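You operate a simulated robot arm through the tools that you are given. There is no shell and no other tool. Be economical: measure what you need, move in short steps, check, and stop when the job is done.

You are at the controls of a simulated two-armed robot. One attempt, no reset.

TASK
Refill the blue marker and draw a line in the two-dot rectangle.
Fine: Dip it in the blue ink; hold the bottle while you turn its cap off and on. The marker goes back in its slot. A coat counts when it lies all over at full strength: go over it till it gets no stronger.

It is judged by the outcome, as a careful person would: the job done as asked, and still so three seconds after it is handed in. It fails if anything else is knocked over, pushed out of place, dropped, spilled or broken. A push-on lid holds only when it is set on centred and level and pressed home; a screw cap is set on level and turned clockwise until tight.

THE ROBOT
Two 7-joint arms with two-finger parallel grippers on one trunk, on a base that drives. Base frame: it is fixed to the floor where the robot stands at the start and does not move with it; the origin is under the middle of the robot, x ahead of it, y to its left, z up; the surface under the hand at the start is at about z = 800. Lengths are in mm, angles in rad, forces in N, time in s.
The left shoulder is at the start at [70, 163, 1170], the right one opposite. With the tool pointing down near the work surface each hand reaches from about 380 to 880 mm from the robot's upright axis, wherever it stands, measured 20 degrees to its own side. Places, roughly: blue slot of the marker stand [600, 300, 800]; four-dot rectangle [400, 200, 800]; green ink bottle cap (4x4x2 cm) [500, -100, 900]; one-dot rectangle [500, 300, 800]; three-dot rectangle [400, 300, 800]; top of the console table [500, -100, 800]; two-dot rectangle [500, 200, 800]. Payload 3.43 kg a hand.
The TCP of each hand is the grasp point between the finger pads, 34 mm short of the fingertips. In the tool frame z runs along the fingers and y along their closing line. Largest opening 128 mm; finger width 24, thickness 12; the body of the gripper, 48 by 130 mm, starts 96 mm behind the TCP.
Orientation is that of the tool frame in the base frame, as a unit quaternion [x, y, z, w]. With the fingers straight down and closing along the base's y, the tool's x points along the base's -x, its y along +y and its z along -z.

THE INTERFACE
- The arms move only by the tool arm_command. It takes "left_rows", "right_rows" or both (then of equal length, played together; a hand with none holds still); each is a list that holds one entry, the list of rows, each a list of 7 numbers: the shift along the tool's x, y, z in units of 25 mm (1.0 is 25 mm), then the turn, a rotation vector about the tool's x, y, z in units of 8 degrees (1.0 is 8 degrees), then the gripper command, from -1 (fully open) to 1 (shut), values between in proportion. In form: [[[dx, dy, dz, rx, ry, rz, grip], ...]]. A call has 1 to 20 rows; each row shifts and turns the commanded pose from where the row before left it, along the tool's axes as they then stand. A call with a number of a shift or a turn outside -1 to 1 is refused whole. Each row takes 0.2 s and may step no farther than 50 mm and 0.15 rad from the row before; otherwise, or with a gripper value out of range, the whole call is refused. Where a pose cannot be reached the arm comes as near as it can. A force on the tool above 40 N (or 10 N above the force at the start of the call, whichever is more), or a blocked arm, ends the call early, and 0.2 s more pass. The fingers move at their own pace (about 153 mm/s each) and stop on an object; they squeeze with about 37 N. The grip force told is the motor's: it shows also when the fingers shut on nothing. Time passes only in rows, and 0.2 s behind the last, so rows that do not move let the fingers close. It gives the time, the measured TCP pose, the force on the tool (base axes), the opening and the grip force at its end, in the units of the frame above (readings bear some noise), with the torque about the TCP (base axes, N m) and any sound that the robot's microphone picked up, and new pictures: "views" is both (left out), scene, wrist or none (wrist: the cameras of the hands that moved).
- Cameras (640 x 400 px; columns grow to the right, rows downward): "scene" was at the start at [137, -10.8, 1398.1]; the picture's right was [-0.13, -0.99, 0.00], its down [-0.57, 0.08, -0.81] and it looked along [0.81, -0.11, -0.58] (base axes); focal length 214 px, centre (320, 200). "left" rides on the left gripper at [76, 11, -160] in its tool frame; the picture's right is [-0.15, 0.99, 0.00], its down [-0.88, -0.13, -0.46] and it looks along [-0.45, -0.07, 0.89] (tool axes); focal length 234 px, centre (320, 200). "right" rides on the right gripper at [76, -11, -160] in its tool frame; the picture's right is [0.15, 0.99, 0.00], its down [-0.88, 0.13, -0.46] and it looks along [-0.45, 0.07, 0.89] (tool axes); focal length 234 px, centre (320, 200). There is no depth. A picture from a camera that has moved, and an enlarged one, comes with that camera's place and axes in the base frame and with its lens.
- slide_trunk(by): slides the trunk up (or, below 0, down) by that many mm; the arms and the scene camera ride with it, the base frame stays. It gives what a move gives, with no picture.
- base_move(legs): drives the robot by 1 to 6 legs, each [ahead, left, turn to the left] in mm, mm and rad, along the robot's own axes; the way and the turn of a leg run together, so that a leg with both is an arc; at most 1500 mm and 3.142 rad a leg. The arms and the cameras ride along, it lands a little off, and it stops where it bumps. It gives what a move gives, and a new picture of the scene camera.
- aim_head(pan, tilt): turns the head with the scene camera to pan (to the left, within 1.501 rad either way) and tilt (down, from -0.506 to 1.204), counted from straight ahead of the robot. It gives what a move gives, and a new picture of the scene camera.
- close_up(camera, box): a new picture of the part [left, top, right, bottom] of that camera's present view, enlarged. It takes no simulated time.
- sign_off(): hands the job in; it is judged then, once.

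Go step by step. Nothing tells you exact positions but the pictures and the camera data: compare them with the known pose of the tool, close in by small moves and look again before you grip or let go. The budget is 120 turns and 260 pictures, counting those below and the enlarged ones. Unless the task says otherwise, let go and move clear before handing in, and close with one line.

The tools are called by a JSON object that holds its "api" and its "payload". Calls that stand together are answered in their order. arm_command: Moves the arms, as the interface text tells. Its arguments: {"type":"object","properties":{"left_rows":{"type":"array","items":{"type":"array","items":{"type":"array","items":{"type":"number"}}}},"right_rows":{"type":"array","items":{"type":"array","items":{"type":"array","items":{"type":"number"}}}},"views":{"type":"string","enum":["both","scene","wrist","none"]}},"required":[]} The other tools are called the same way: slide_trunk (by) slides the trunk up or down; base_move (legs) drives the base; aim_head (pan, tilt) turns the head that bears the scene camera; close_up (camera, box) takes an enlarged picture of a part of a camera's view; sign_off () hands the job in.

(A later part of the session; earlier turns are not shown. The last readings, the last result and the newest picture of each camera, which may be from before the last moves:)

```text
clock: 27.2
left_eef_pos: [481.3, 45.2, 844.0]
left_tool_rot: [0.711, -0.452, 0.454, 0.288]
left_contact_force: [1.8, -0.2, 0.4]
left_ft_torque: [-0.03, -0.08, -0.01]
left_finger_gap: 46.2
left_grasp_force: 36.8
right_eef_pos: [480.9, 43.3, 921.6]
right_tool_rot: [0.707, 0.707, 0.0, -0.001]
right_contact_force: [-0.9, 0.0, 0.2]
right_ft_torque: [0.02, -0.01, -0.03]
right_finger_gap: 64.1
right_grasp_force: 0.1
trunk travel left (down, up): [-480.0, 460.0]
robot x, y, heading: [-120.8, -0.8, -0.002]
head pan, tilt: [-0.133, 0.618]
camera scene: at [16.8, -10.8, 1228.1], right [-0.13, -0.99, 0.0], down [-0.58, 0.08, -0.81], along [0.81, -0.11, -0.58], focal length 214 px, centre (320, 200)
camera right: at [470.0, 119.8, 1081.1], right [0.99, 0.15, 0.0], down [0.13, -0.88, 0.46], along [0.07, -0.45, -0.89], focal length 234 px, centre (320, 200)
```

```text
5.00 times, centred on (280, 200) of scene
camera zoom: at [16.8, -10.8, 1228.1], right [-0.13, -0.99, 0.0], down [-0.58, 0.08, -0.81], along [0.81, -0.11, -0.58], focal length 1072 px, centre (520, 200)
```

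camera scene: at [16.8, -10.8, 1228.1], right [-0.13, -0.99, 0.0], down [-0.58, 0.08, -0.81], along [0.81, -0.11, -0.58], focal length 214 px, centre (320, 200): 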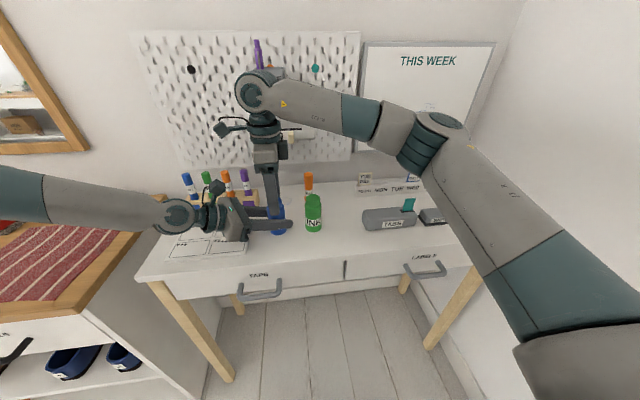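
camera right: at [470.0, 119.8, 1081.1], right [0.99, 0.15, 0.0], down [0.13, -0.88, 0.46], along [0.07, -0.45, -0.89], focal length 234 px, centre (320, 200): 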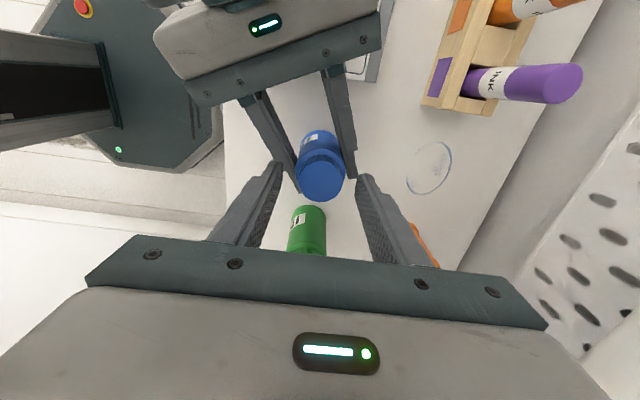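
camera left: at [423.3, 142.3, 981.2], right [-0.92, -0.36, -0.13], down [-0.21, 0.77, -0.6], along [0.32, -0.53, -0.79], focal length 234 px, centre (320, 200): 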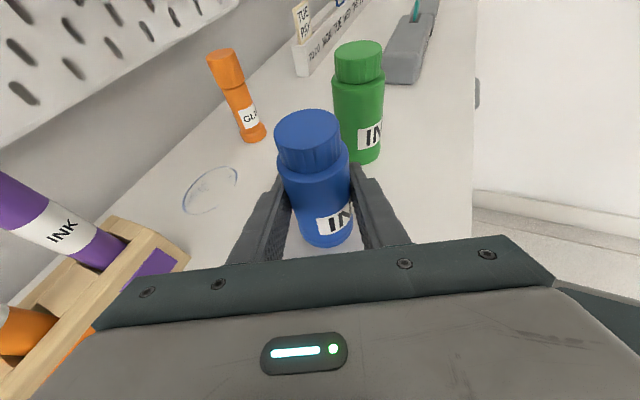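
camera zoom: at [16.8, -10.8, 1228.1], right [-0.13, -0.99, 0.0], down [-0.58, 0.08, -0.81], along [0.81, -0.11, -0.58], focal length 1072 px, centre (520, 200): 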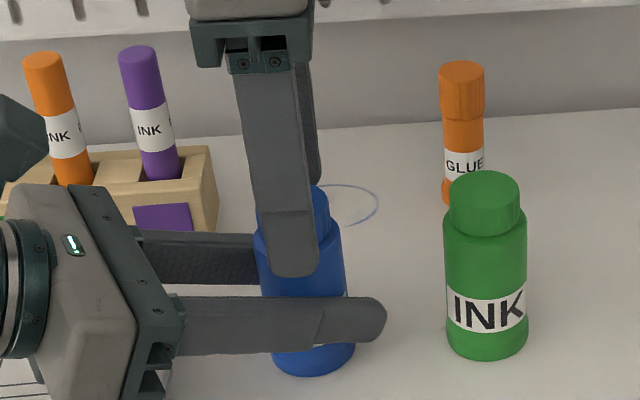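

The fingertips are at about z 888, level with the cap. I'll close on it.

{"api": "arm_command", "payload": {"right_rows": [[[0, 0, 0.08, 0, 0, 0, 0.1], [0, 0, 0, 0, 0, 0, 0.25], [0, 0, 0, 0, 0, 0, 0.4], [0, 0, 0, 0, 0, 0, 1], [0, 0, 0, 0, 0, 0, 1]]], "views": "both"}}

{"api": "close_up", "payload": {"camera": "left", "box": [220, 60, 400, 172]}}

```text
clock: 28.4
left_eef_pos: [482.0, 45.6, 843.9]
left_tool_rot: [0.711, -0.453, 0.454, 0.288]
left_contact_force: [1.3, -0.4, -0.5]
left_ft_torque: [0.07, -0.15, 0.0]
left_finger_gap: 46.1
left_grasp_force: 37.5
right_eef_pos: [480.9, 44.6, 918.6]
right_tool_rot: [0.708, 0.706, 0.0, 0.0]
right_contact_force: [-0.7, 0.3, 2.3]
right_ft_torque: [0.03, 0.08, 0.01]
right_finger_gap: 36.9
right_grasp_force: 37.2
trunk travel left (down, up): [-480.0, 460.0]
robot x, y, heading: [-121.8, 0.9, -0.001]
head pan, tilt: [-0.133, 0.618]
camera scene: at [16.6, -10.7, 1228.1], right [-0.13, -0.99, 0.0], down [-0.57, 0.08, -0.81], along [0.81, -0.11, -0.58], focal length 214 px, centre (320, 200)
camera right: at [469.8, 119.8, 1078.7], right [0.99, 0.15, 0.0], down [0.13, -0.88, 0.46], along [0.07, -0.45, -0.89], focal length 234 px, centre (320, 200)
```

scene: 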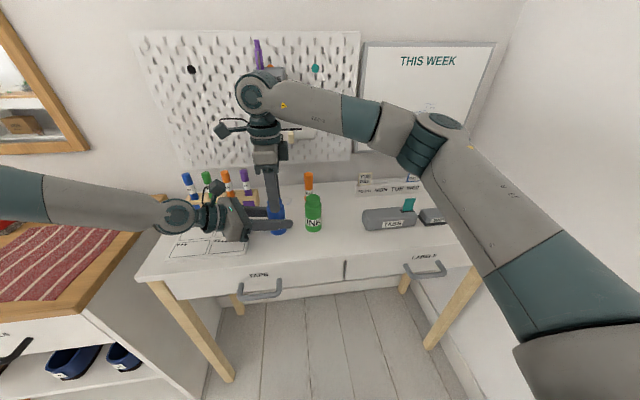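
right: 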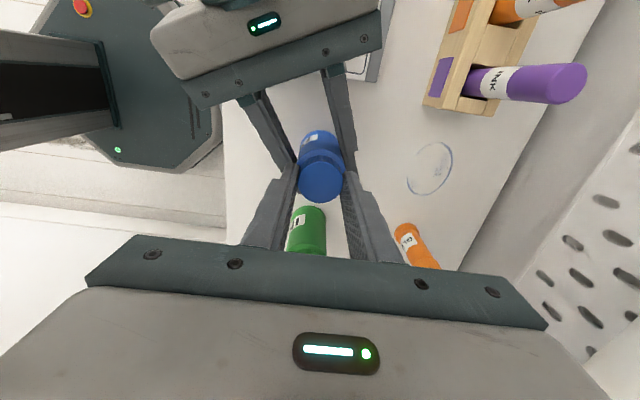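

```text
3.56 times, centred on (310, 116) of left
camera zoom: at [423.2, 142.4, 981.3], right [-0.92, -0.36, -0.13], down [-0.21, 0.77, -0.6], along [0.32, -0.53, -0.79], focal length 833 px, centre (356, 499)
```

zoom: 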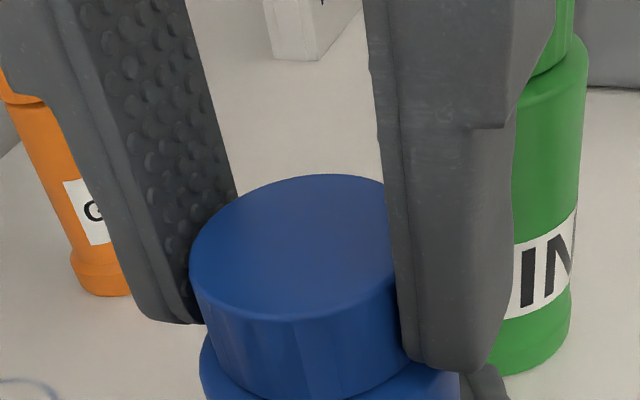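

The cap is gripped at 37 mm. I'll turn it counter-clockwise by 96° and watch the torque.

{"api": "arm_command", "payload": {"right_rows": [[[0, 0, 0, 0, 0, -1, 1], [0, 0, 0, 0, 0, -1, 1], [0, 0, 0, 0, 0, -1, 1], [0, 0, 0, 0, 0, -1, 1], [0, 0, 0, 0, 0, -1, 1], [0, 0, 0, 0, 0, -1, 1], [0, 0, 0, 0, 0, -1, 1], [0, 0, 0, 0, 0, -1, 1], [0, 0, 0, 0, 0, -1, 1], [0, 0, 0, 0, 0, -1, 1], [0, 0, 0, 0, 0, -1, 1], [0, 0, 0, 0, 0, -1, 1]]], "views": "wrist"}}

{"api": "close_up", "payload": {"camera": "left", "box": [220, 60, 400, 172]}}

```text
clock: 31.0
left_eef_pos: [479.4, 44.5, 843.9]
left_tool_rot: [0.712, -0.454, 0.452, 0.289]
left_contact_force: [-17.5, -27.1, -2.1]
left_ft_torque: [0.7, -0.46, 0.13]
left_finger_gap: 46.1
left_grasp_force: 36.9
right_eef_pos: [479.6, 43.0, 919.1]
right_tool_rot: [-0.053, 0.999, 0.003, 0.002]
right_contact_force: [22.9, 26.7, 17.5]
right_ft_torque: [1.03, -1.21, -0.07]
right_finger_gap: 37.0
right_grasp_force: 37.0
trunk travel left (down, up): [-480.0, 460.0]
robot x, y, heading: [-120.9, 0.8, 0.004]
head pan, tilt: [-0.133, 0.618]
camera right: at [405.6, 23.9, 1078.7], right [-0.25, 0.97, 0.0], down [0.86, 0.22, 0.46], along [0.44, 0.12, -0.89], focal length 234 px, centre (320, 200)
```

right: 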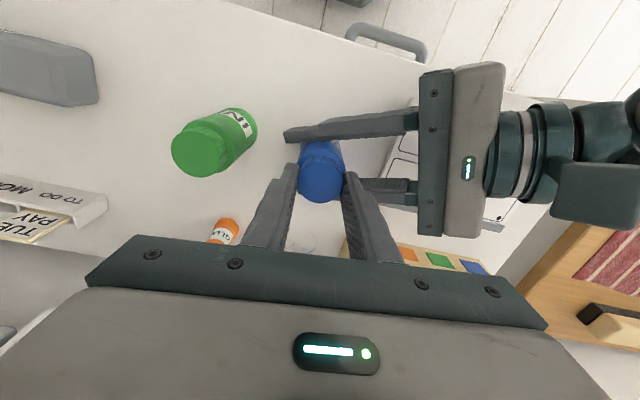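

```text
3.56 times, centred on (310, 116) of left
camera zoom: at [421.9, 141.5, 981.4], right [-0.92, -0.36, -0.13], down [-0.21, 0.77, -0.6], along [0.32, -0.53, -0.79], focal length 833 px, centre (356, 499)
```

zoom: 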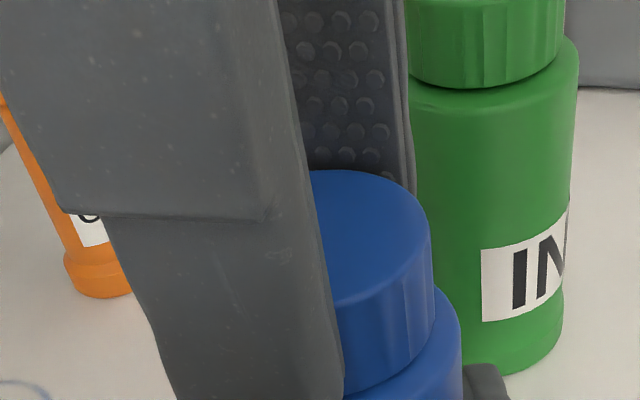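

Turning has built up side forces and upward thread lift. I'll relieve them with a small shift and re-read.

{"api": "arm_command", "payload": {"right_rows": [[[-0.04, 0.035, -0.04, 0, 0, 0, 1], [0, 0, 0, 0, 0, 0, 1]]], "views": "none"}}

```text
clock: 31.6
left_eef_pos: [479.3, 44.9, 843.7]
left_tool_rot: [0.711, -0.454, 0.453, 0.288]
left_contact_force: [-16.5, -25.4, -1.8]
left_ft_torque: [0.48, -0.17, 0.08]
left_finger_gap: 46.0
left_grasp_force: 36.8
right_eef_pos: [480.0, 44.6, 919.4]
right_tool_rot: [-0.054, 0.999, 0.002, 0.001]
right_contact_force: [16.5, 23.0, 12.4]
right_ft_torque: [0.91, -0.79, -0.06]
right_finger_gap: 37.0
right_grasp_force: 37.2
trunk travel left (down, up): [-480.0, 460.0]
robot x, y, heading: [-121.0, 0.6, 0.001]
head pan, tilt: [-0.133, 0.618]
```

{"api": "arm_command", "payload": {"right_rows": [[[-0.05, 0.06, -0.05, 0, 0, 0, 1], [-0.04, 0.05, -0.04, 0, 0, 0, 1]]], "views": "none"}}

```text
clock: 32.2
left_eef_pos: [482.0, 46.4, 843.7]
left_tool_rot: [0.712, -0.452, 0.454, 0.287]
left_contact_force: [-12.4, -8.5, 0.9]
left_ft_torque: [0.06, -0.2, -0.05]
left_finger_gap: 46.2
left_grasp_force: 36.9
right_eef_pos: [481.9, 45.7, 920.6]
right_tool_rot: [-0.052, 0.999, -0.001, -0.001]
right_contact_force: [12.0, 8.7, 0.0]
right_ft_torque: [0.53, -0.64, -0.06]
right_finger_gap: 36.8
right_grasp_force: 36.8
trunk travel left (down, up): [-480.0, 460.0]
robot x, y, heading: [-125.4, -0.4, 0.0]
head pan, tilt: [-0.133, 0.618]
```

{"api": "arm_command", "payload": {"right_rows": [[[-0.04, 0.03, -0.01, 0, 0, -1, 1], [-0.03, 0.02, -0.01, 0, 0, -1, 1], [0, 0, -0.01, 0, 0, -1, 1], [0, 0, -0.01, 0, 0, -1, 1], [0, 0, -0.01, 0, 0, -1, 1], [0, 0, -0.01, 0, 0, -1, 1], [0, 0, -0.01, 0, 0, -1, 1], [0, 0, -0.01, 0, 0, -1, 1]]], "views": "wrist"}}

{"api": "close_up", "payload": {"camera": "left", "box": [220, 60, 400, 172]}}

```text
clock: 34.0
left_eef_pos: [482.9, 46.2, 843.2]
left_tool_rot: [0.713, -0.451, 0.455, 0.287]
left_contact_force: [26.7, 12.5, -0.3]
left_ft_torque: [-0.1, 0.69, 0.0]
left_finger_gap: 46.2
left_grasp_force: 36.6
right_eef_pos: [483.8, 49.1, 920.5]
right_tool_rot: [-0.547, 0.837, 0.001, -0.002]
right_contact_force: [-26.2, -13.0, -1.2]
right_ft_torque: [-0.94, 1.41, 0.01]
right_finger_gap: 36.8
right_grasp_force: 36.5
right hand out of reach, approached as far as the arm can: row 8
trunk travel left (down, up): [-480.0, 460.0]
robot x, y, heading: [-124.6, 0.2, 0.002]
head pan, tilt: [-0.133, 0.618]
camera right: at [464.6, -25.4, 1081.6], right [-0.96, 0.26, 0.0], down [0.24, 0.86, 0.45], along [0.12, 0.44, -0.89], focal length 234 px, centre (320, 200)
```

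right: 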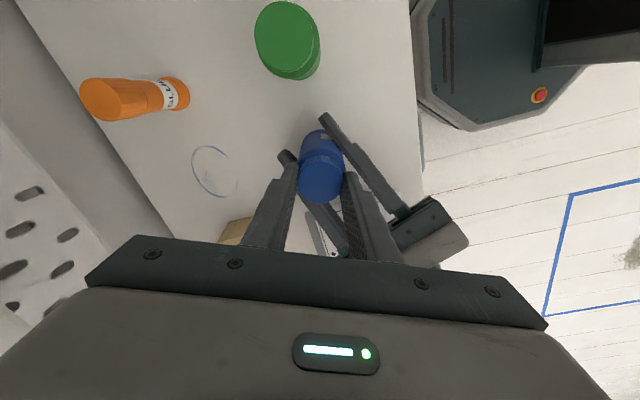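

```text
3.56 times, centred on (310, 116) of left
camera zoom: at [424.4, 143.2, 981.3], right [-0.92, -0.37, -0.13], down [-0.22, 0.77, -0.61], along [0.32, -0.53, -0.78], focal length 833 px, centre (356, 499)
```

zoom: 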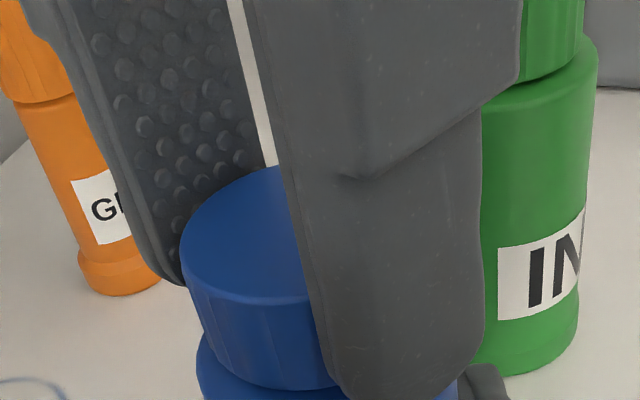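

The cap has turned about 165° and the wrist is near its limit. I'll open, recentre, wind back clockwise and regrip.

{"api": "arm_command", "payload": {"right_rows": [[[0.08, 0.02, 0, 0, 0, 0, 0], [0.13, 0, 0, 0, 0, 1, 0], [0, 0, 0, 0, 0, 1, 0], [0, 0, 0, 0, 0, 1, 0], [0, 0, 0, 0, 0, 1, 0], [0, 0, 0, 0, 0, 1, 0], [0, 0, 0, 0, 0, 1, 0], [0, 0, 0, 0, 0, 1, 0], [0, 0, 0, 0, 0, 1, 0], [0, 0, 0, 0, 0, 1, 0], [0, 0, 0, 0, 0, 1, 0], [0, 0, 0, 0, 0, 1, 0], [0, 0, 0, 0, 0, 1, 0], [0, 0, 0, 0, 0, 1, 0], [0, 0, 0, 0, 0, 1, 0], [0, 0, 0, 0, 0, 1, 0], [0, 0, 0, 0, 0, 1, 0], [0, 0, 0, 0, 0, 1, 0], [0, 0, 0, 0, 0, 1, 0], [0, 0, 0, 0, 0, 1, 0]]], "views": "wrist"}}

{"api": "close_up", "payload": {"camera": "left", "box": [220, 60, 400, 172]}}

```text
clock: 38.2
left_eef_pos: [480.8, 45.7, 843.1]
left_tool_rot: [0.712, -0.452, 0.454, 0.288]
left_contact_force: [0.0, -0.5, 0.7]
left_ft_torque: [-0.02, -0.02, 0.02]
left_finger_gap: 46.1
left_grasp_force: 37.4
right_eef_pos: [482.7, 43.9, 922.0]
right_tool_rot: [0.683, 0.73, 0.001, 0.0]
right_contact_force: [-0.5, 0.3, 0.9]
right_ft_torque: [-0.01, 0.0, 0.0]
right_finger_gap: 64.2
right_grasp_force: 0.0
trunk travel left (down, up): [-480.0, 460.0]
robot x, y, heading: [-122.8, -2.3, 0.001]
head pan, tilt: [-0.133, 0.618]
camera right: at [466.3, 119.0, 1081.7], right [0.98, 0.21, 0.0], down [0.19, -0.87, 0.46], along [0.1, -0.45, -0.89], focal length 234 px, centre (320, 200)
```

right: 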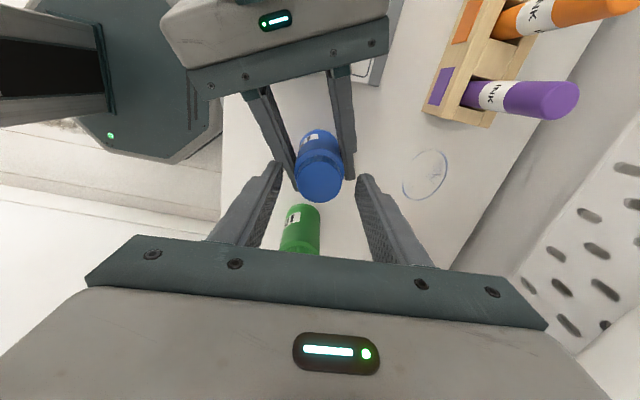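

```text
3.56 times, centred on (310, 116) of left
camera zoom: at [423.3, 142.4, 981.1], right [-0.92, -0.36, -0.13], down [-0.21, 0.77, -0.6], along [0.32, -0.53, -0.79], focal length 833 px, centre (356, 499)
```

zoom: 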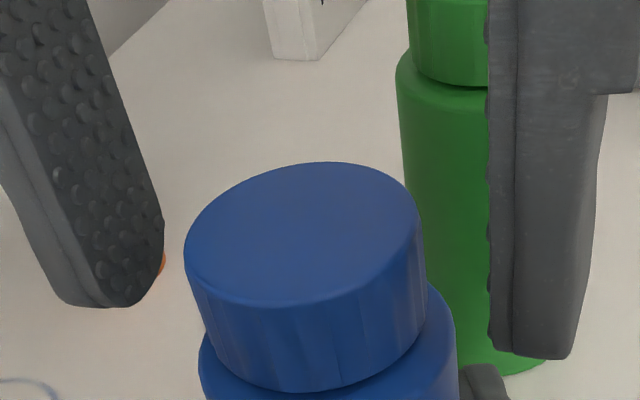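

The cap has risen about 2 mm, so the turning works. I'll regrip and turn another 136°.

{"api": "arm_command", "payload": {"right_rows": [[[0, 0, 0.06, 0, 0, 0, 0.3], [0, 0, 0, 0, 0, 0, 1], [0, 0, 0, 0, 0, 0, 1], [0, 0, -0.004, 0, 0, -1, 1], [0, 0, -0.004, 0, 0, -1, 1], [0, 0, -0.004, 0, 0, -1, 1], [0, 0, -0.004, 0, 0, -1, 1], [0, 0, -0.004, 0, 0, -1, 1], [0, 0, -0.004, 0, 0, -1, 1], [0, 0, -0.004, 0, 0, -1, 1], [0, 0, -0.004, 0, 0, -1, 1], [0, 0, -0.004, 0, 0, -1, 1], [0, 0, -0.004, 0, 0, -1, 1], [0, 0, -0.004, 0, 0, -1, 1], [0, 0, -0.004, 0, 0, -1, 1], [0, 0, -0.004, 0, 0, -1, 1], [0, 0, -0.004, 0, 0, -1, 1], [0, 0, -0.004, 0, 0, -1, 1], [0, 0, -0.004, 0, 0, -1, 1], [0, 0, -0.004, 0, 0, -1, 1]]], "views": "none"}}

{"api": "close_up", "payload": {"camera": "left", "box": [220, 60, 400, 172]}}

```text
clock: 42.4
left_eef_pos: [480.3, 45.1, 842.5]
left_tool_rot: [0.711, -0.454, 0.453, 0.289]
left_contact_force: [-5.7, -12.8, -0.7]
left_ft_torque: [0.6, -0.29, 0.12]
left_finger_gap: 46.1
left_grasp_force: 37.1
right_eef_pos: [483.1, 44.5, 922.0]
right_tool_rot: [-0.424, 0.906, 0.001, 0.0]
right_contact_force: [5.6, 12.5, 0.1]
right_ft_torque: [0.38, -0.16, -0.09]
right_finger_gap: 38.7
right_grasp_force: 37.0
trunk travel left (down, up): [-480.0, 460.0]
robot x, y, heading: [-120.8, -0.8, 0.004]
head pan, tilt: [-0.133, 0.618]
```

```text
3.56 times, centred on (310, 116) of left
camera zoom: at [422.9, 141.9, 981.2], right [-0.92, -0.36, -0.13], down [-0.21, 0.77, -0.6], along [0.32, -0.53, -0.79], focal length 833 px, centre (356, 499)
```

zoom: 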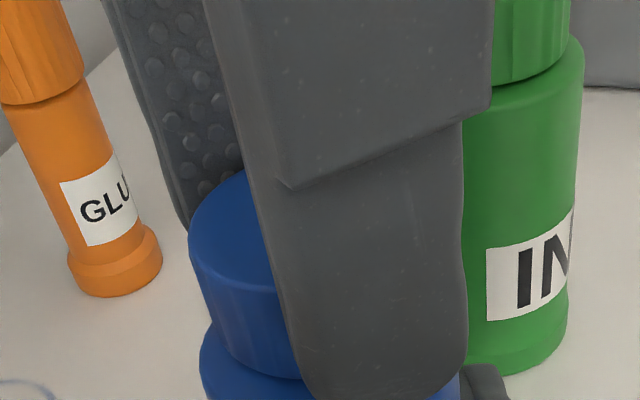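

{"api": "arm_command", "payload": {"right_rows": [[[0, 0, 0, 0, 0, 0, 0], [0, 0, 0, 0, 0, 1, 0], [0, 0, 0, 0, 0, 1, 0], [0, 0, 0, 0, 0, 1, 0], [0, 0, 0, 0, 0, 1, 0], [0, 0, 0, 0, 0, 1, 0], [0, 0, 0, 0, 0, 1, 0], [0, 0, 0, 0, 0, 1, 0], [0, 0, 0, 0, 0, 1, 0], [0, 0, 0, 0, 0, 1, 0], [0, 0, 0, 0, 0, 1, 0], [0, 0, 0, 0, 0, 1, 0], [0, 0, 0, 0, 0, 1, 0], [0, 0, 0, 0, 0, 1, 0], [0, 0, 0, 0, 0, 1, 0], [0, 0, 0, 0, 0, 1, 0], [0, 0, 0, 0, 0, 1, 0], [0, 0, 0, 0, 0, 1, 0]]], "views": "wrist"}}

{"api": "close_up", "payload": {"camera": "left", "box": [220, 60, 400, 172]}}

```text
clock: 46.2
left_eef_pos: [481.0, 46.2, 844.0]
left_tool_rot: [0.711, -0.453, 0.453, 0.289]
left_contact_force: [0.2, 0.7, 0.6]
left_ft_torque: [-0.02, -0.02, 0.0]
left_finger_gap: 46.0
left_grasp_force: 37.2
right_eef_pos: [482.3, 44.4, 923.2]
right_tool_rot: [0.683, 0.731, 0.0, 0.0]
right_contact_force: [-0.8, -0.2, 0.5]
right_ft_torque: [-0.02, 0.0, 0.03]
right_finger_gap: 64.0
right_grasp_force: 0.0
trunk travel left (down, up): [-480.0, 460.0]
robot x, y, heading: [-121.5, -0.5, 0.002]
head pan, tilt: [-0.133, 0.618]
camera right: at [466.4, 119.0, 1082.9], right [0.98, 0.21, 0.0], down [0.19, -0.87, 0.46], along [0.1, -0.45, -0.89], focal length 234 px, centre (320, 200)
```

right: 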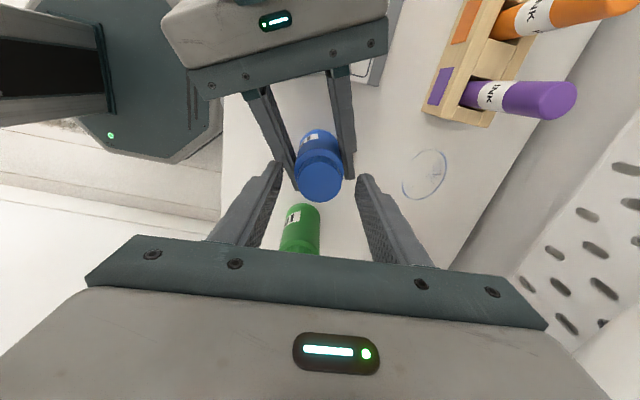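

```text
3.56 times, centred on (310, 116) of left
camera zoom: at [423.3, 142.4, 981.2], right [-0.92, -0.36, -0.13], down [-0.21, 0.77, -0.6], along [0.32, -0.53, -0.79], focal length 833 px, centre (356, 499)
```

zoom: 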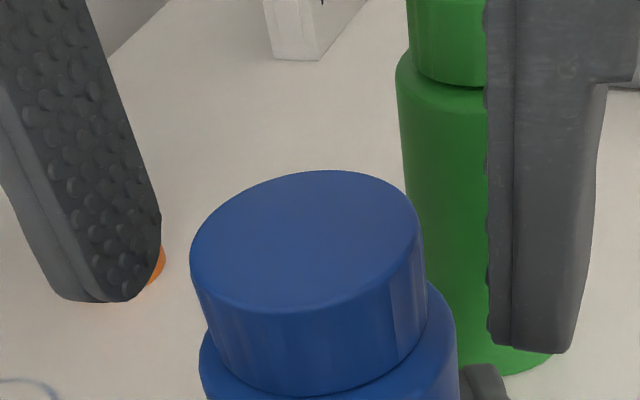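

The cap now sits slightly lower and shifted, which suggests it's off the thread. I'll grip it and lift gently by 4 mm to test.

{"api": "arm_command", "payload": {"right_rows": [[[0, 0, 0.08, 0, 0, 0, 0.3], [0, 0, 0, 0, 0, 0, 1], [0, 0, 0, 0, 0, 0, 1], [0, 0, -0.04, 0, 0, -1, 1], [0, 0, -0.04, 0, 0, -1, 1], [0, 0, -0.04, 0, 0, 0, 1], [0, 0, -0.04, 0, 0, 0, 1]]], "views": "none"}}

{"api": "close_up", "payload": {"camera": "left", "box": [220, 60, 400, 172]}}

```text
clock: 47.8
left_eef_pos: [480.8, 45.4, 844.1]
left_tool_rot: [0.712, -0.453, 0.454, 0.288]
left_contact_force: [0.4, -0.1, 0.3]
left_ft_torque: [-0.01, -0.05, -0.01]
left_finger_gap: 46.0
left_grasp_force: 36.9
right_eef_pos: [482.0, 44.6, 924.0]
right_tool_rot: [0.574, 0.819, 0.0, -0.001]
right_contact_force: [-0.5, -0.3, -0.1]
right_ft_torque: [-0.03, 0.02, 0.01]
right_finger_gap: 39.0
right_grasp_force: 37.1
trunk travel left (down, up): [-480.0, 460.0]
robot x, y, heading: [-120.5, -1.9, -0.004]
head pan, tilt: [-0.133, 0.618]
```

```text
3.56 times, centred on (310, 116) of left
camera zoom: at [423.3, 142.4, 981.2], right [-0.92, -0.36, -0.13], down [-0.22, 0.77, -0.6], along [0.32, -0.53, -0.79], focal length 833 px, centre (356, 499)
```

zoom: 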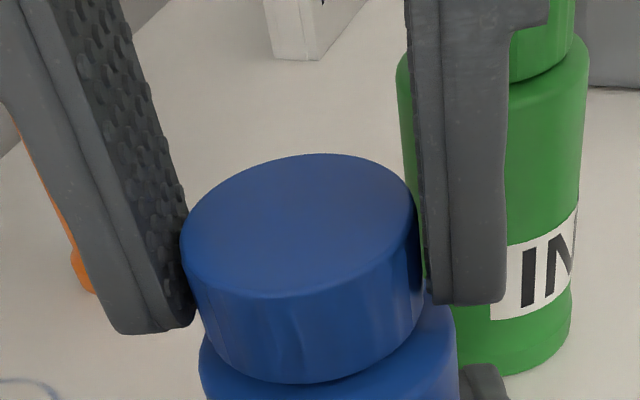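

The cap is free. I'll lift it straight up and look.

{"api": "arm_command", "payload": {"right_rows": [[[0, 0, -0.5, 0, 0, 0, 1], [0, 0, -1, 0, 0, 0, 1], [0, 0, -1, 0, 0, 0, 1], [0, 0, -1, 0, 0, 0, 1], [0, 0, -1, 0, 0, 0, 1], [0, 0, -1, 0, 0, 0, 1]]], "views": "both"}}

{"api": "close_up", "payload": {"camera": "left", "box": [220, 40, 420, 165]}}

```text
clock: 49.2
left_eef_pos: [481.0, 46.0, 843.6]
left_tool_rot: [0.712, -0.452, 0.454, 0.288]
left_contact_force: [-0.9, 1.0, 1.1]
left_ft_torque: [-0.03, -0.02, 0.02]
left_finger_gap: 45.9
left_grasp_force: 36.5
right_eef_pos: [481.7, 44.9, 1063.3]
right_tool_rot: [0.573, 0.82, 0.0, 0.0]
right_contact_force: [0.6, 0.5, -0.3]
right_ft_torque: [0.02, 0.04, -0.02]
right_finger_gap: 38.9
right_grasp_force: 36.7
trunk travel left (down, up): [-480.0, 460.0]
robot x, y, heading: [-123.1, -2.6, 0.004]
head pan, tilt: [-0.133, 0.618]
camera scene: at [16.3, -10.5, 1228.1], right [-0.13, -0.99, 0.0], down [-0.57, 0.08, -0.81], along [0.81, -0.11, -0.58], focal length 214 px, centre (320, 200)
camera right: at [446.4, 112.5, 1222.7], right [0.88, 0.48, 0.0], down [0.42, -0.78, 0.46], along [0.22, -0.4, -0.89], focal length 234 px, centre (320, 200)
```

scene: 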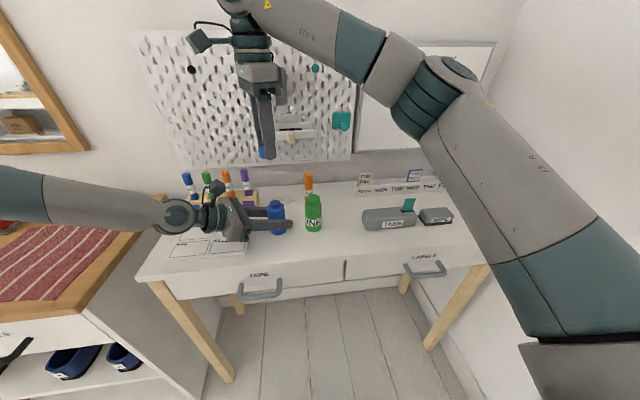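
right: 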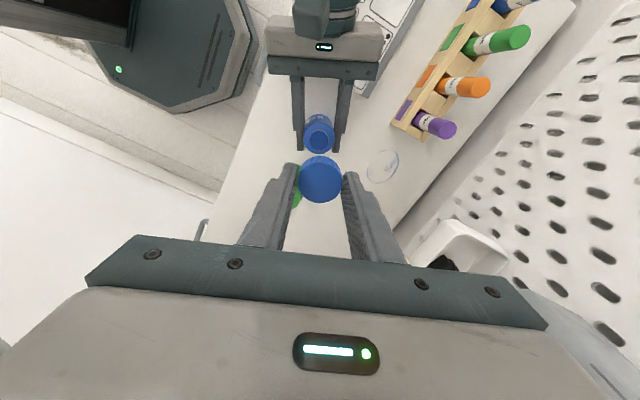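

```text
3.20 times, centred on (320, 102) of left
camera zoom: at [422.9, 142.6, 981.2], right [-0.92, -0.36, -0.13], down [-0.21, 0.77, -0.6], along [0.32, -0.53, -0.79], focal length 749 px, centre (320, 512)
```

zoom: 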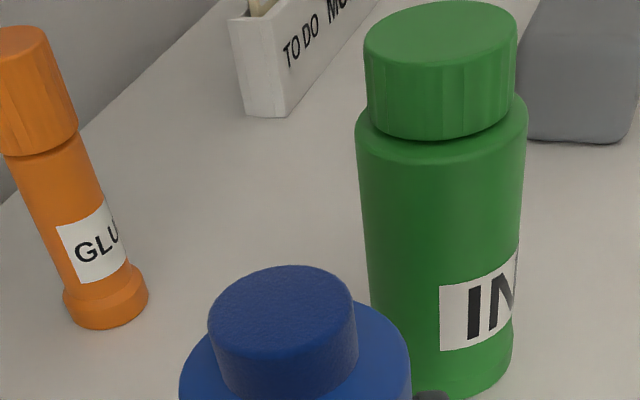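

The cap is off and the neck top is near z 896. I'll carry the cap off to the right, open the left hand and back it out.

{"api": "arm_command", "payload": {"right_rows": [[[-0.837, -0.627, 0, 0, 0, 0, 1], [-0.837, -0.627, 0, 0, 0, 0, 1], [-0.837, -0.627, 0, 0, 0, 0, 1], [-0.837, -0.627, 0, 0, 0, 0, 1], [-0.837, -0.627, 0, 0, 0, 0, 1], [-0.837, -0.627, 0, 0, 0, 0, 1], [-0.837, -0.627, 0, 0, 0, 0, 1], [-0.837, -0.627, 0, 0, 0, 0, 1]]], "left_rows": [[[0, 0, 0, 0, 0, 0, 0.15], [0, 0, 0, 0, 0, 0, -0.1], [0, 0, 0, 0, 0, 0, -0.25], [0, 0, -0.8, 0, 0, 0, -0.25], [0, 0, -0.9, 0, 0, 0, -0.25], [0, 0, -0.9, 0, 0, 0, -0.25], [0, 0, -0.9, 0, 0, 0, -0.25], [0, 0, -0.9, 0, 0, 0, -0.25]]], "views": "both"}}

{"api": "close_up", "payload": {"camera": "scene", "box": [210, 160, 350, 250]}}

```text
clock: 51.0
left_eef_pos: [437.1, 134.5, 890.4]
left_tool_rot: [0.711, -0.454, 0.453, 0.288]
left_contact_force: [0.4, -0.4, 0.5]
left_ft_torque: [0.0, 0.01, 0.02]
left_finger_gap: 80.1
left_grasp_force: 0.1
right_eef_pos: [422.5, -157.1, 1061.0]
right_tool_rot: [0.573, 0.82, 0.0, -0.001]
right_contact_force: [-0.2, 0.6, 0.0]
right_ft_torque: [0.04, -0.02, 0.01]
right_finger_gap: 38.8
right_grasp_force: 37.2
trunk travel left (down, up): [-480.0, 460.0]
robot x, y, heading: [-120.6, 3.1, 0.001]
head pan, tilt: [-0.133, 0.618]
camera scene: at [15.9, -11.1, 1228.2], right [-0.13, -0.99, 0.0], down [-0.57, 0.08, -0.81], along [0.81, -0.11, -0.58], focal length 214 px, centre (320, 200)
camera right: at [386.4, -90.1, 1221.4], right [0.88, 0.48, 0.0], down [0.42, -0.78, 0.46], along [0.22, -0.4, -0.89], focal length 234 px, centre (320, 200)
camera left: at [379.6, 232.3, 1028.0], right [-0.92, -0.36, -0.13], down [-0.21, 0.77, -0.6], along [0.32, -0.53, -0.78], focal length 234 px, centre (320, 200)
```

scene: 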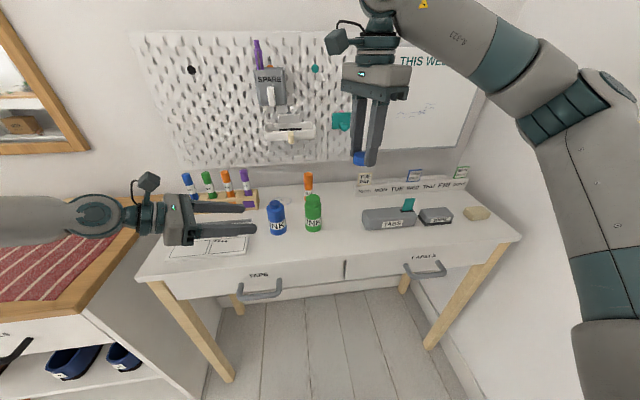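
right: 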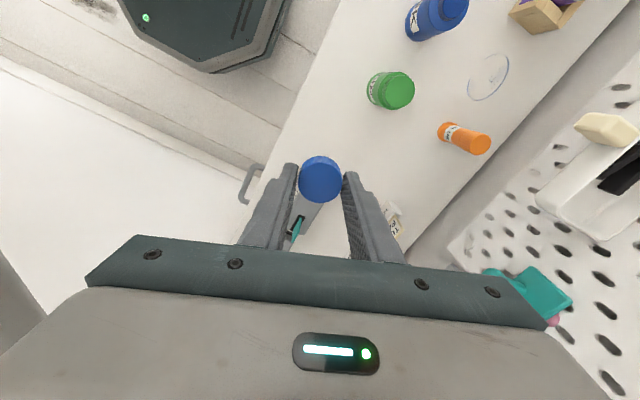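
left: 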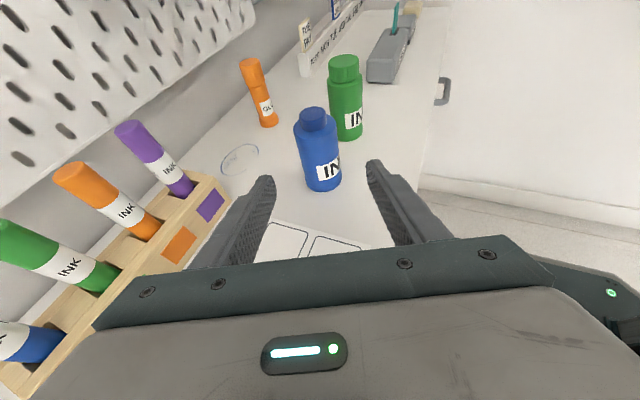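

```text
4.44 times, centred on (280, 205) of scene
camera zoom: at [15.9, -11.1, 1228.2], right [-0.13, -0.99, 0.0], down [-0.57, 0.08, -0.81], along [0.81, -0.11, -0.58], focal length 953 px, centre (498, 178)
```

zoom: 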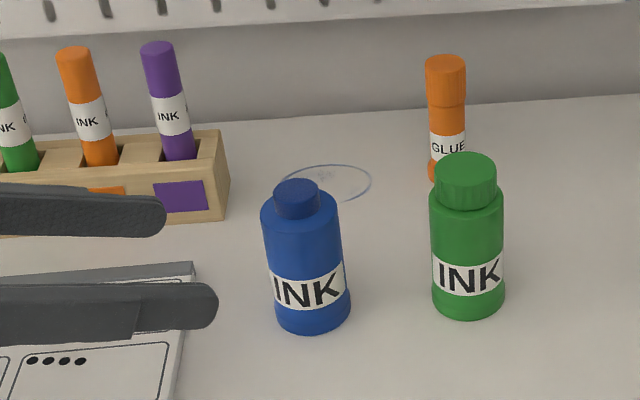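

The bottle is undisturbed. I'll raise the left hand and untilt it to point down.

{"api": "arm_command", "payload": {"left_rows": [[[0.906, 0, -0.423, 0, 0, 0, -0.25], [0.906, 0, -0.423, 0, 0, 0, -0.25], [0.906, 0, -0.423, 0, 0, 0, -0.25], [0.906, 0, -0.423, 0, 0, 0, -0.25], [0.906, 0, -0.423, 0, 0, 0, -0.25], [0.906, 0, -0.423, 0, 0, 0, -0.25], [0, 0, 0, 0, -0.9028, 0, -0.25], [0, 0, 0, 0, -0.9028, 0, -0.25], [0, 0, 0, 0, -0.9028, 0, -0.25], [0, 0, 0, 0, -0.9028, 0, -0.25], [0, 0, 0, 0, -0.9028, 0, -0.25], [0, 0, 0, 0, -0.9028, 0, -0.25], [0, 0, 0, 0, -0.9028, 0, -0.25], [0, 0, 0, 0, -0.9028, 0, -0.25], [0, 0, 0, 0, -0.9028, 0, -0.25]]], "views": "none"}}

{"api": "arm_command", "payload": {"left_rows": [[[0, 0, 0, 0, 0, 0.9583, 0], [0, 0, 0, 0, 0, 0.9583, 0], [0, 0, 0, 0, 0, 0.9583, 0], [0, 0, 0, 0, 0, 0.9583, 0], [0, 0, 0, 0, 0, 0.9583, 0], [0, 0, 0, 0, 0, 0.9583, 0], [0, 0, 0, 0, 0, 0.9583, 0], [0, 0, 0, 0, 0, 0.9583, 0], [0, 0, 0, 0, 0, 0.9583, 0], [0, 0, 0, 0, 0, 0.9583, 0], [0, 0, 0, 0, 0, 0.9583, 0], [0, 0, 0, 0, 0, 0.9583, 0], [0, 0, 0, 0, 0, 0.9583, 0], [0, 0, 0, 0, 0, 0.9583, 0], [0, 0, 0, 0, 0, 0.9583, 0]]], "views": "both"}}

```text
clock: 54.2
left_eef_pos: [433.4, 180.7, 1039.5]
left_tool_rot: [0.844, -0.537, 0.0, 0.0]
left_contact_force: [-0.7, -0.2, 0.3]
left_ft_torque: [0.01, 0.06, -0.02]
left_finger_gap: 80.0
left_grasp_force: 0.1
left hand out of reach, approached as far as the arm can: row 14, 15
right_eef_pos: [423.6, -156.4, 1061.0]
right_tool_rot: [0.574, 0.819, -0.001, 0.0]
right_contact_force: [0.2, 0.3, -0.2]
right_ft_torque: [-0.02, 0.04, 0.01]
right_finger_gap: 38.5
right_grasp_force: 37.2
trunk travel left (down, up): [-480.0, 460.0]
robot x, y, heading: [-118.2, 1.8, -0.005]
head pan, tilt: [-0.133, 0.618]
```

```text
clock: 57.4
left_eef_pos: [435.1, 178.3, 1039.8]
left_tool_rot: [0.001, 1.0, 0.0, 0.0]
left_contact_force: [-0.2, -0.2, -0.1]
left_ft_torque: [0.02, 0.0, 0.01]
left_finger_gap: 63.9
left_grasp_force: 0.1
right_eef_pos: [424.7, -156.3, 1061.8]
right_tool_rot: [0.574, 0.819, -0.001, 0.001]
right_contact_force: [0.4, -0.1, 0.9]
right_ft_torque: [-0.04, -0.01, 0.06]
right_finger_gap: 38.6
right_grasp_force: 36.9
trunk travel left (down, up): [-480.0, 460.0]
robot x, y, heading: [-122.9, -1.5, -0.004]
head pan, tilt: [-0.133, 0.618]
camera scene: at [16.7, -10.8, 1228.1], right [-0.13, -0.99, 0.0], down [-0.57, 0.08, -0.81], along [0.81, -0.11, -0.58], focal length 214 px, centre (320, 200)
camera left: at [358.9, 190.9, 1200.4], right [0.15, 0.99, 0.0], down [0.88, -0.13, 0.46], along [0.45, -0.07, -0.89], focal length 234 px, centre (320, 200)
```

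scene: 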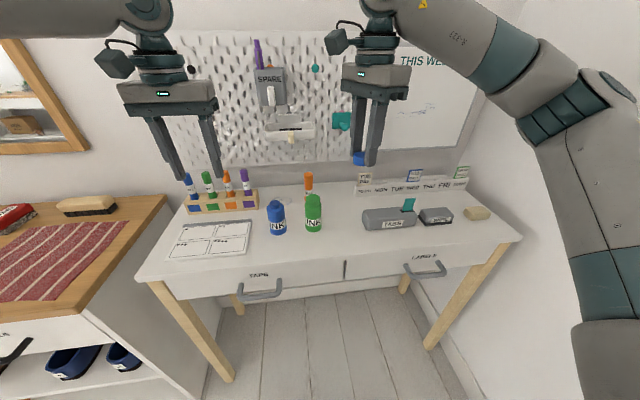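
left: 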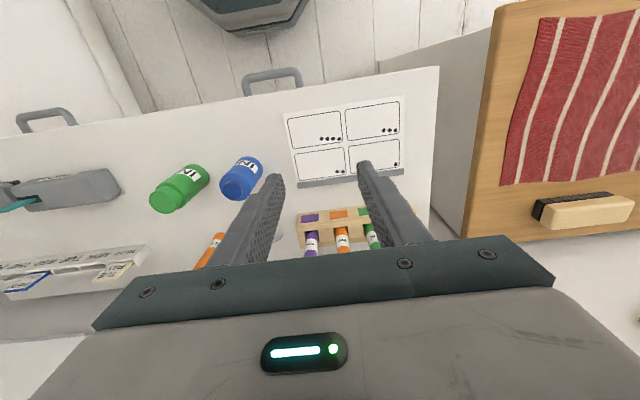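

{"api": "arm_command", "payload": {"left_rows": [[[-0.833, 0.82, 0, 0, 0, 0, 0], [-0.833, 0.82, 0, 0, 0, 0, 0], [-0.833, 0.82, 0, 0, 0, 0, 0], [-0.833, 0.82, 0, 0, 0, 0, 0], [-0.833, 0.82, 0, 0, 0, 0, 0], [-0.833, 0.82, 0, 0, 0, 0, 0]]], "views": "both"}}

{"api": "close_up", "payload": {"camera": "left", "box": [230, 100, 400, 206]}}

{"api": "close_up", "payload": {"camera": "scene", "box": [160, 150, 280, 230]}}

```text
clock: 58.8
left_eef_pos: [562.8, 306.0, 1038.5]
left_tool_rot: [-0.001, 1.0, 0.0, 0.0]
left_contact_force: [0.0, 0.3, -0.2]
left_ft_torque: [-0.03, -0.02, 0.01]
left_finger_gap: 64.0
left_grasp_force: 0.1
right_eef_pos: [424.3, -155.2, 1060.6]
right_tool_rot: [0.574, 0.819, -0.001, 0.0]
right_contact_force: [0.5, -0.2, -0.6]
right_ft_torque: [-0.01, 0.05, -0.01]
right_finger_gap: 38.3
right_grasp_force: 37.2
trunk travel left (down, up): [-480.0, 460.0]
robot x, y, heading: [-123.7, -0.0, 0.002]
head pan, tilt: [-0.133, 0.618]
camera scene: at [17.9, -10.1, 1228.0], right [-0.13, -0.99, 0.0], down [-0.58, 0.08, -0.81], along [0.81, -0.11, -0.58], focal length 214 px, centre (320, 200)
camera left: at [486.8, 316.2, 1200.2], right [0.15, 0.99, 0.0], down [0.88, -0.13, 0.46], along [0.45, -0.07, -0.89], focal length 234 px, centre (320, 200)
```

scene: 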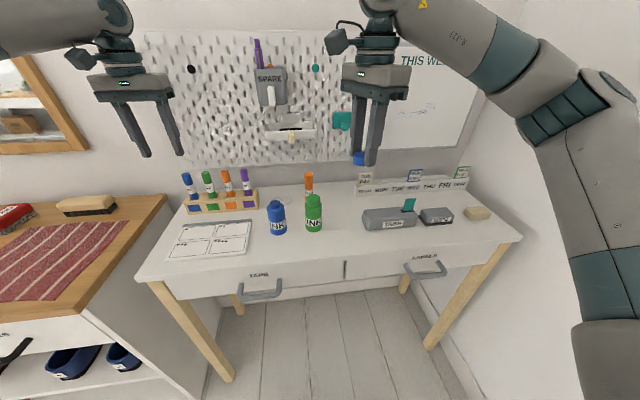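
left: 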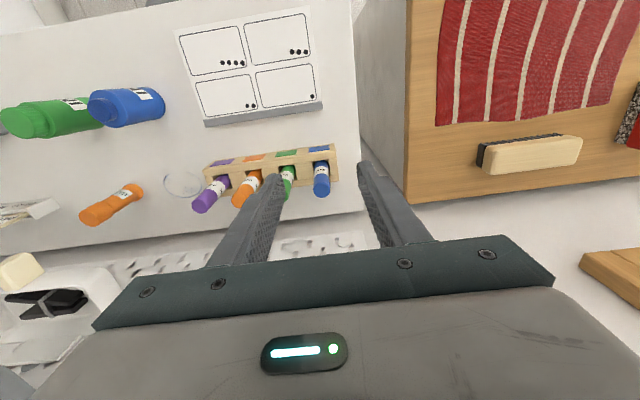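

```text
3.76 times, centred on (315, 153) of left
camera zoom: at [486.8, 316.2, 1200.2], right [0.15, 0.99, 0.0], down [0.88, -0.13, 0.46], along [0.45, -0.07, -0.89], focal length 882 px, centre (339, 377)
```

zoom: 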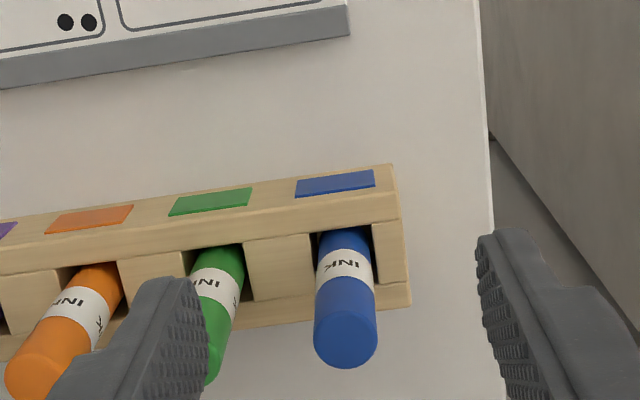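

```text
5.00 times, centred on (220, 190) of scene
camera zoom: at [17.9, -10.1, 1228.0], right [-0.13, -0.99, 0.0], down [-0.58, 0.08, -0.81], along [0.81, -0.11, -0.58], focal length 1072 px, centre (820, 250)
```

zoom: 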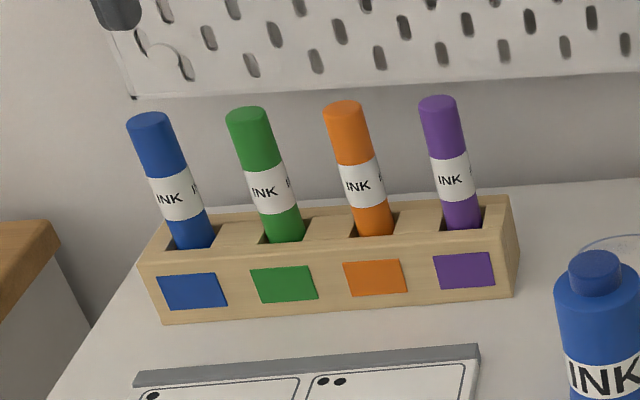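

I put the blue marker's top at about (608, 299, 933) with its axis nearly vertical. I'll narrow the fingers to 40 mm, align, descend partway and check.

{"api": "arm_command", "payload": {"left_rows": [[[-0.88, -0.13, 0, 0, 0, 0, 0.375], [-0.88, -0.13, 0, 0, 0, 0, 0.375], [0, 0, 1, 0, 0, 0, 0.375], [0, 0, 1, 0, 0, 0, 0.375], [0, 0, 0.9, 0, 0, 0, 0.375]]], "views": "both"}}

{"api": "close_up", "payload": {"camera": "left", "box": [230, 120, 400, 226]}}

{"api": "close_up", "payload": {"camera": "scene", "box": [160, 150, 280, 230]}}

```text
clock: 60.0
left_eef_pos: [571.2, 302.6, 965.7]
left_tool_rot: [-0.001, 1.0, 0.0, 0.0]
left_contact_force: [-0.4, -0.2, -0.5]
left_ft_torque: [0.02, 0.0, 0.01]
left_finger_gap: 40.1
left_grasp_force: 0.0
left hand out of reach, approached as far as the arm can: row 1, 2
right_eef_pos: [423.6, -157.1, 1062.3]
right_tool_rot: [0.574, 0.819, 0.0, 0.0]
right_contact_force: [0.7, 1.3, -0.4]
right_ft_torque: [0.0, 0.03, -0.01]
right_finger_gap: 38.5
right_grasp_force: 36.9
trunk travel left (down, up): [-480.0, 460.0]
robot x, y, heading: [-121.5, -2.2, 0.005]
head pan, tilt: [-0.133, 0.618]
camera scene: at [17.1, -10.7, 1228.1], right [-0.13, -0.99, 0.0], down [-0.58, 0.08, -0.81], along [0.81, -0.11, -0.58], focal length 214 px, centre (320, 200)
camera left: at [496.3, 312.7, 1127.2], right [0.14, 0.99, 0.0], down [0.88, -0.13, 0.46], along [0.45, -0.07, -0.89], focal length 234 px, centre (320, 200)
```

scene: 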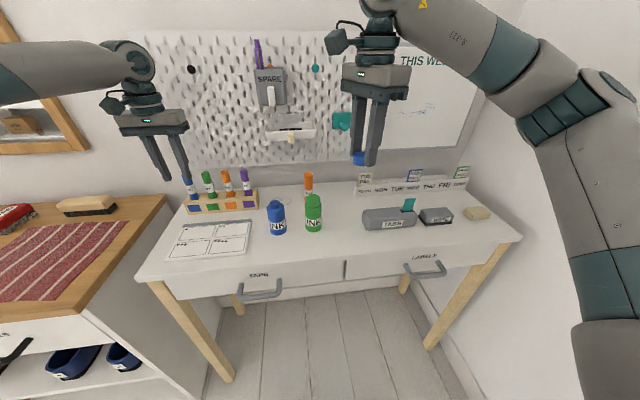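
left: 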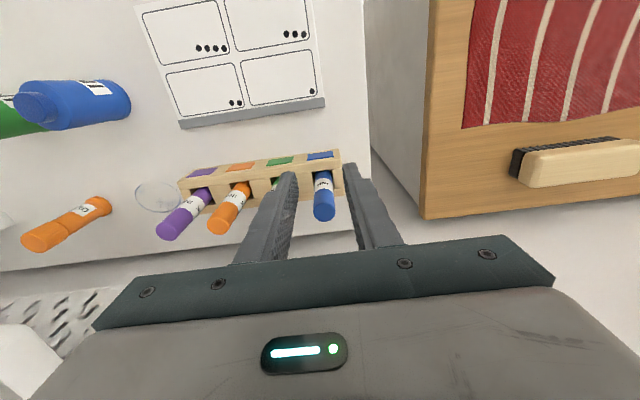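

```text
3.76 times, centred on (315, 173) of left
camera zoom: at [496.3, 312.7, 1127.2], right [0.14, 0.99, 0.0], down [0.88, -0.13, 0.46], along [0.45, -0.07, -0.89], focal length 882 px, centre (339, 302)
```

zoom: 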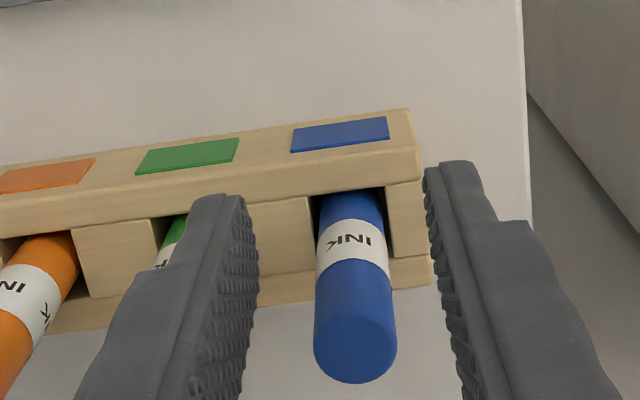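

```text
5.00 times, centred on (220, 190) of scene
camera zoom: at [17.1, -10.7, 1228.1], right [-0.13, -0.99, 0.0], down [-0.58, 0.08, -0.81], along [0.81, -0.11, -0.58], focal length 1072 px, centre (820, 250)
```

zoom: 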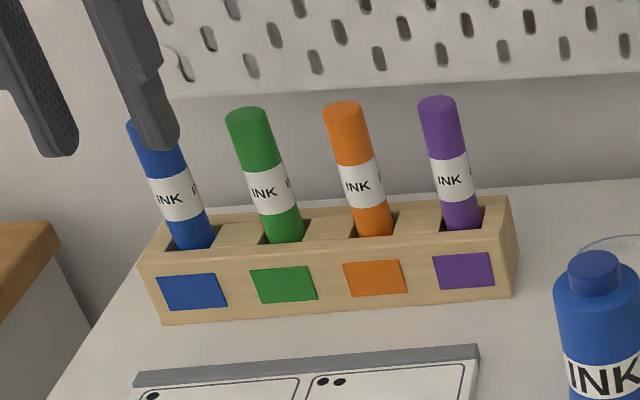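

The target is out of reach from the backed-off base. I'll pull the left hand back and drive forward 120 mm again.

{"api": "arm_command", "payload": {"left_rows": [[[0, 0, -1, 0, 0, 0, 0.375], [0.8, 0, -1, 0, 0, 0, 0.375], [1, 0, -0.6, 0, 0, 0, 0.375], [1, 0, 0, 0, 0, 0, 0.375], [1, 0, 0, 0, 0, 0, 0.375]]], "views": "none"}}

{"api": "base_move", "payload": {"legs": [[120, 0, 0]]}}

```text
clock: 61.2
left_eef_pos: [478.3, 302.6, 1033.4]
left_tool_rot: [-0.001, 1.0, 0.0, 0.001]
left_contact_force: [0.1, -0.1, 1.1]
left_ft_torque: [-0.01, -0.02, 0.03]
left_finger_gap: 40.0
left_grasp_force: 0.0
right_eef_pos: [423.3, -155.1, 1062.0]
right_tool_rot: [0.574, 0.819, 0.0, 0.0]
right_contact_force: [-0.9, 0.4, -0.1]
right_ft_torque: [-0.03, -0.03, 0.04]
right_finger_gap: 38.5
right_grasp_force: 37.0
trunk travel left (down, up): [-480.0, 460.0]
robot x, y, heading: [-119.5, 0.2, 0.004]
head pan, tilt: [-0.133, 0.618]
```

```text
clock: 62.4
left_eef_pos: [600.4, 303.5, 1031.1]
left_tool_rot: [-0.002, 1.0, 0.0, 0.0]
left_contact_force: [0.3, -0.2, 0.0]
left_ft_torque: [0.0, 0.03, -0.01]
left_finger_gap: 40.0
left_grasp_force: 0.1
right_eef_pos: [545.3, -153.8, 1061.3]
right_tool_rot: [0.572, 0.82, 0.0, 0.0]
right_contact_force: [0.3, -0.3, -0.5]
right_ft_torque: [0.0, 0.0, -0.04]
right_finger_gap: 38.5
right_grasp_force: 36.9
trunk travel left (down, up): [-480.0, 460.0]
robot x, y, heading: [-0.4, 0.1, 0.002]
head pan, tilt: [-0.133, 0.618]
camera scene: at [138.0, -10.2, 1228.1], right [-0.13, -0.99, 0.0], down [-0.58, 0.08, -0.81], along [0.81, -0.11, -0.58], focal length 214 px, centre (320, 200)
```

scene: 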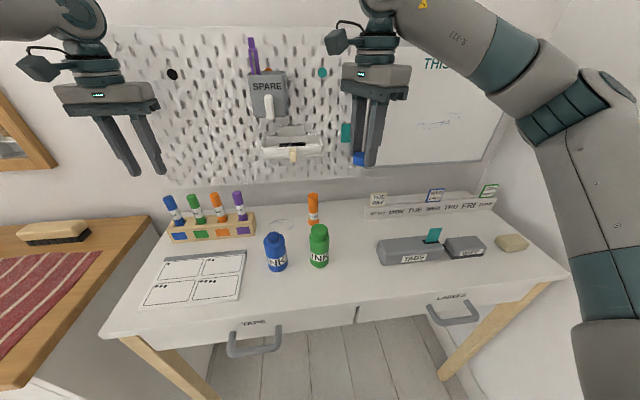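

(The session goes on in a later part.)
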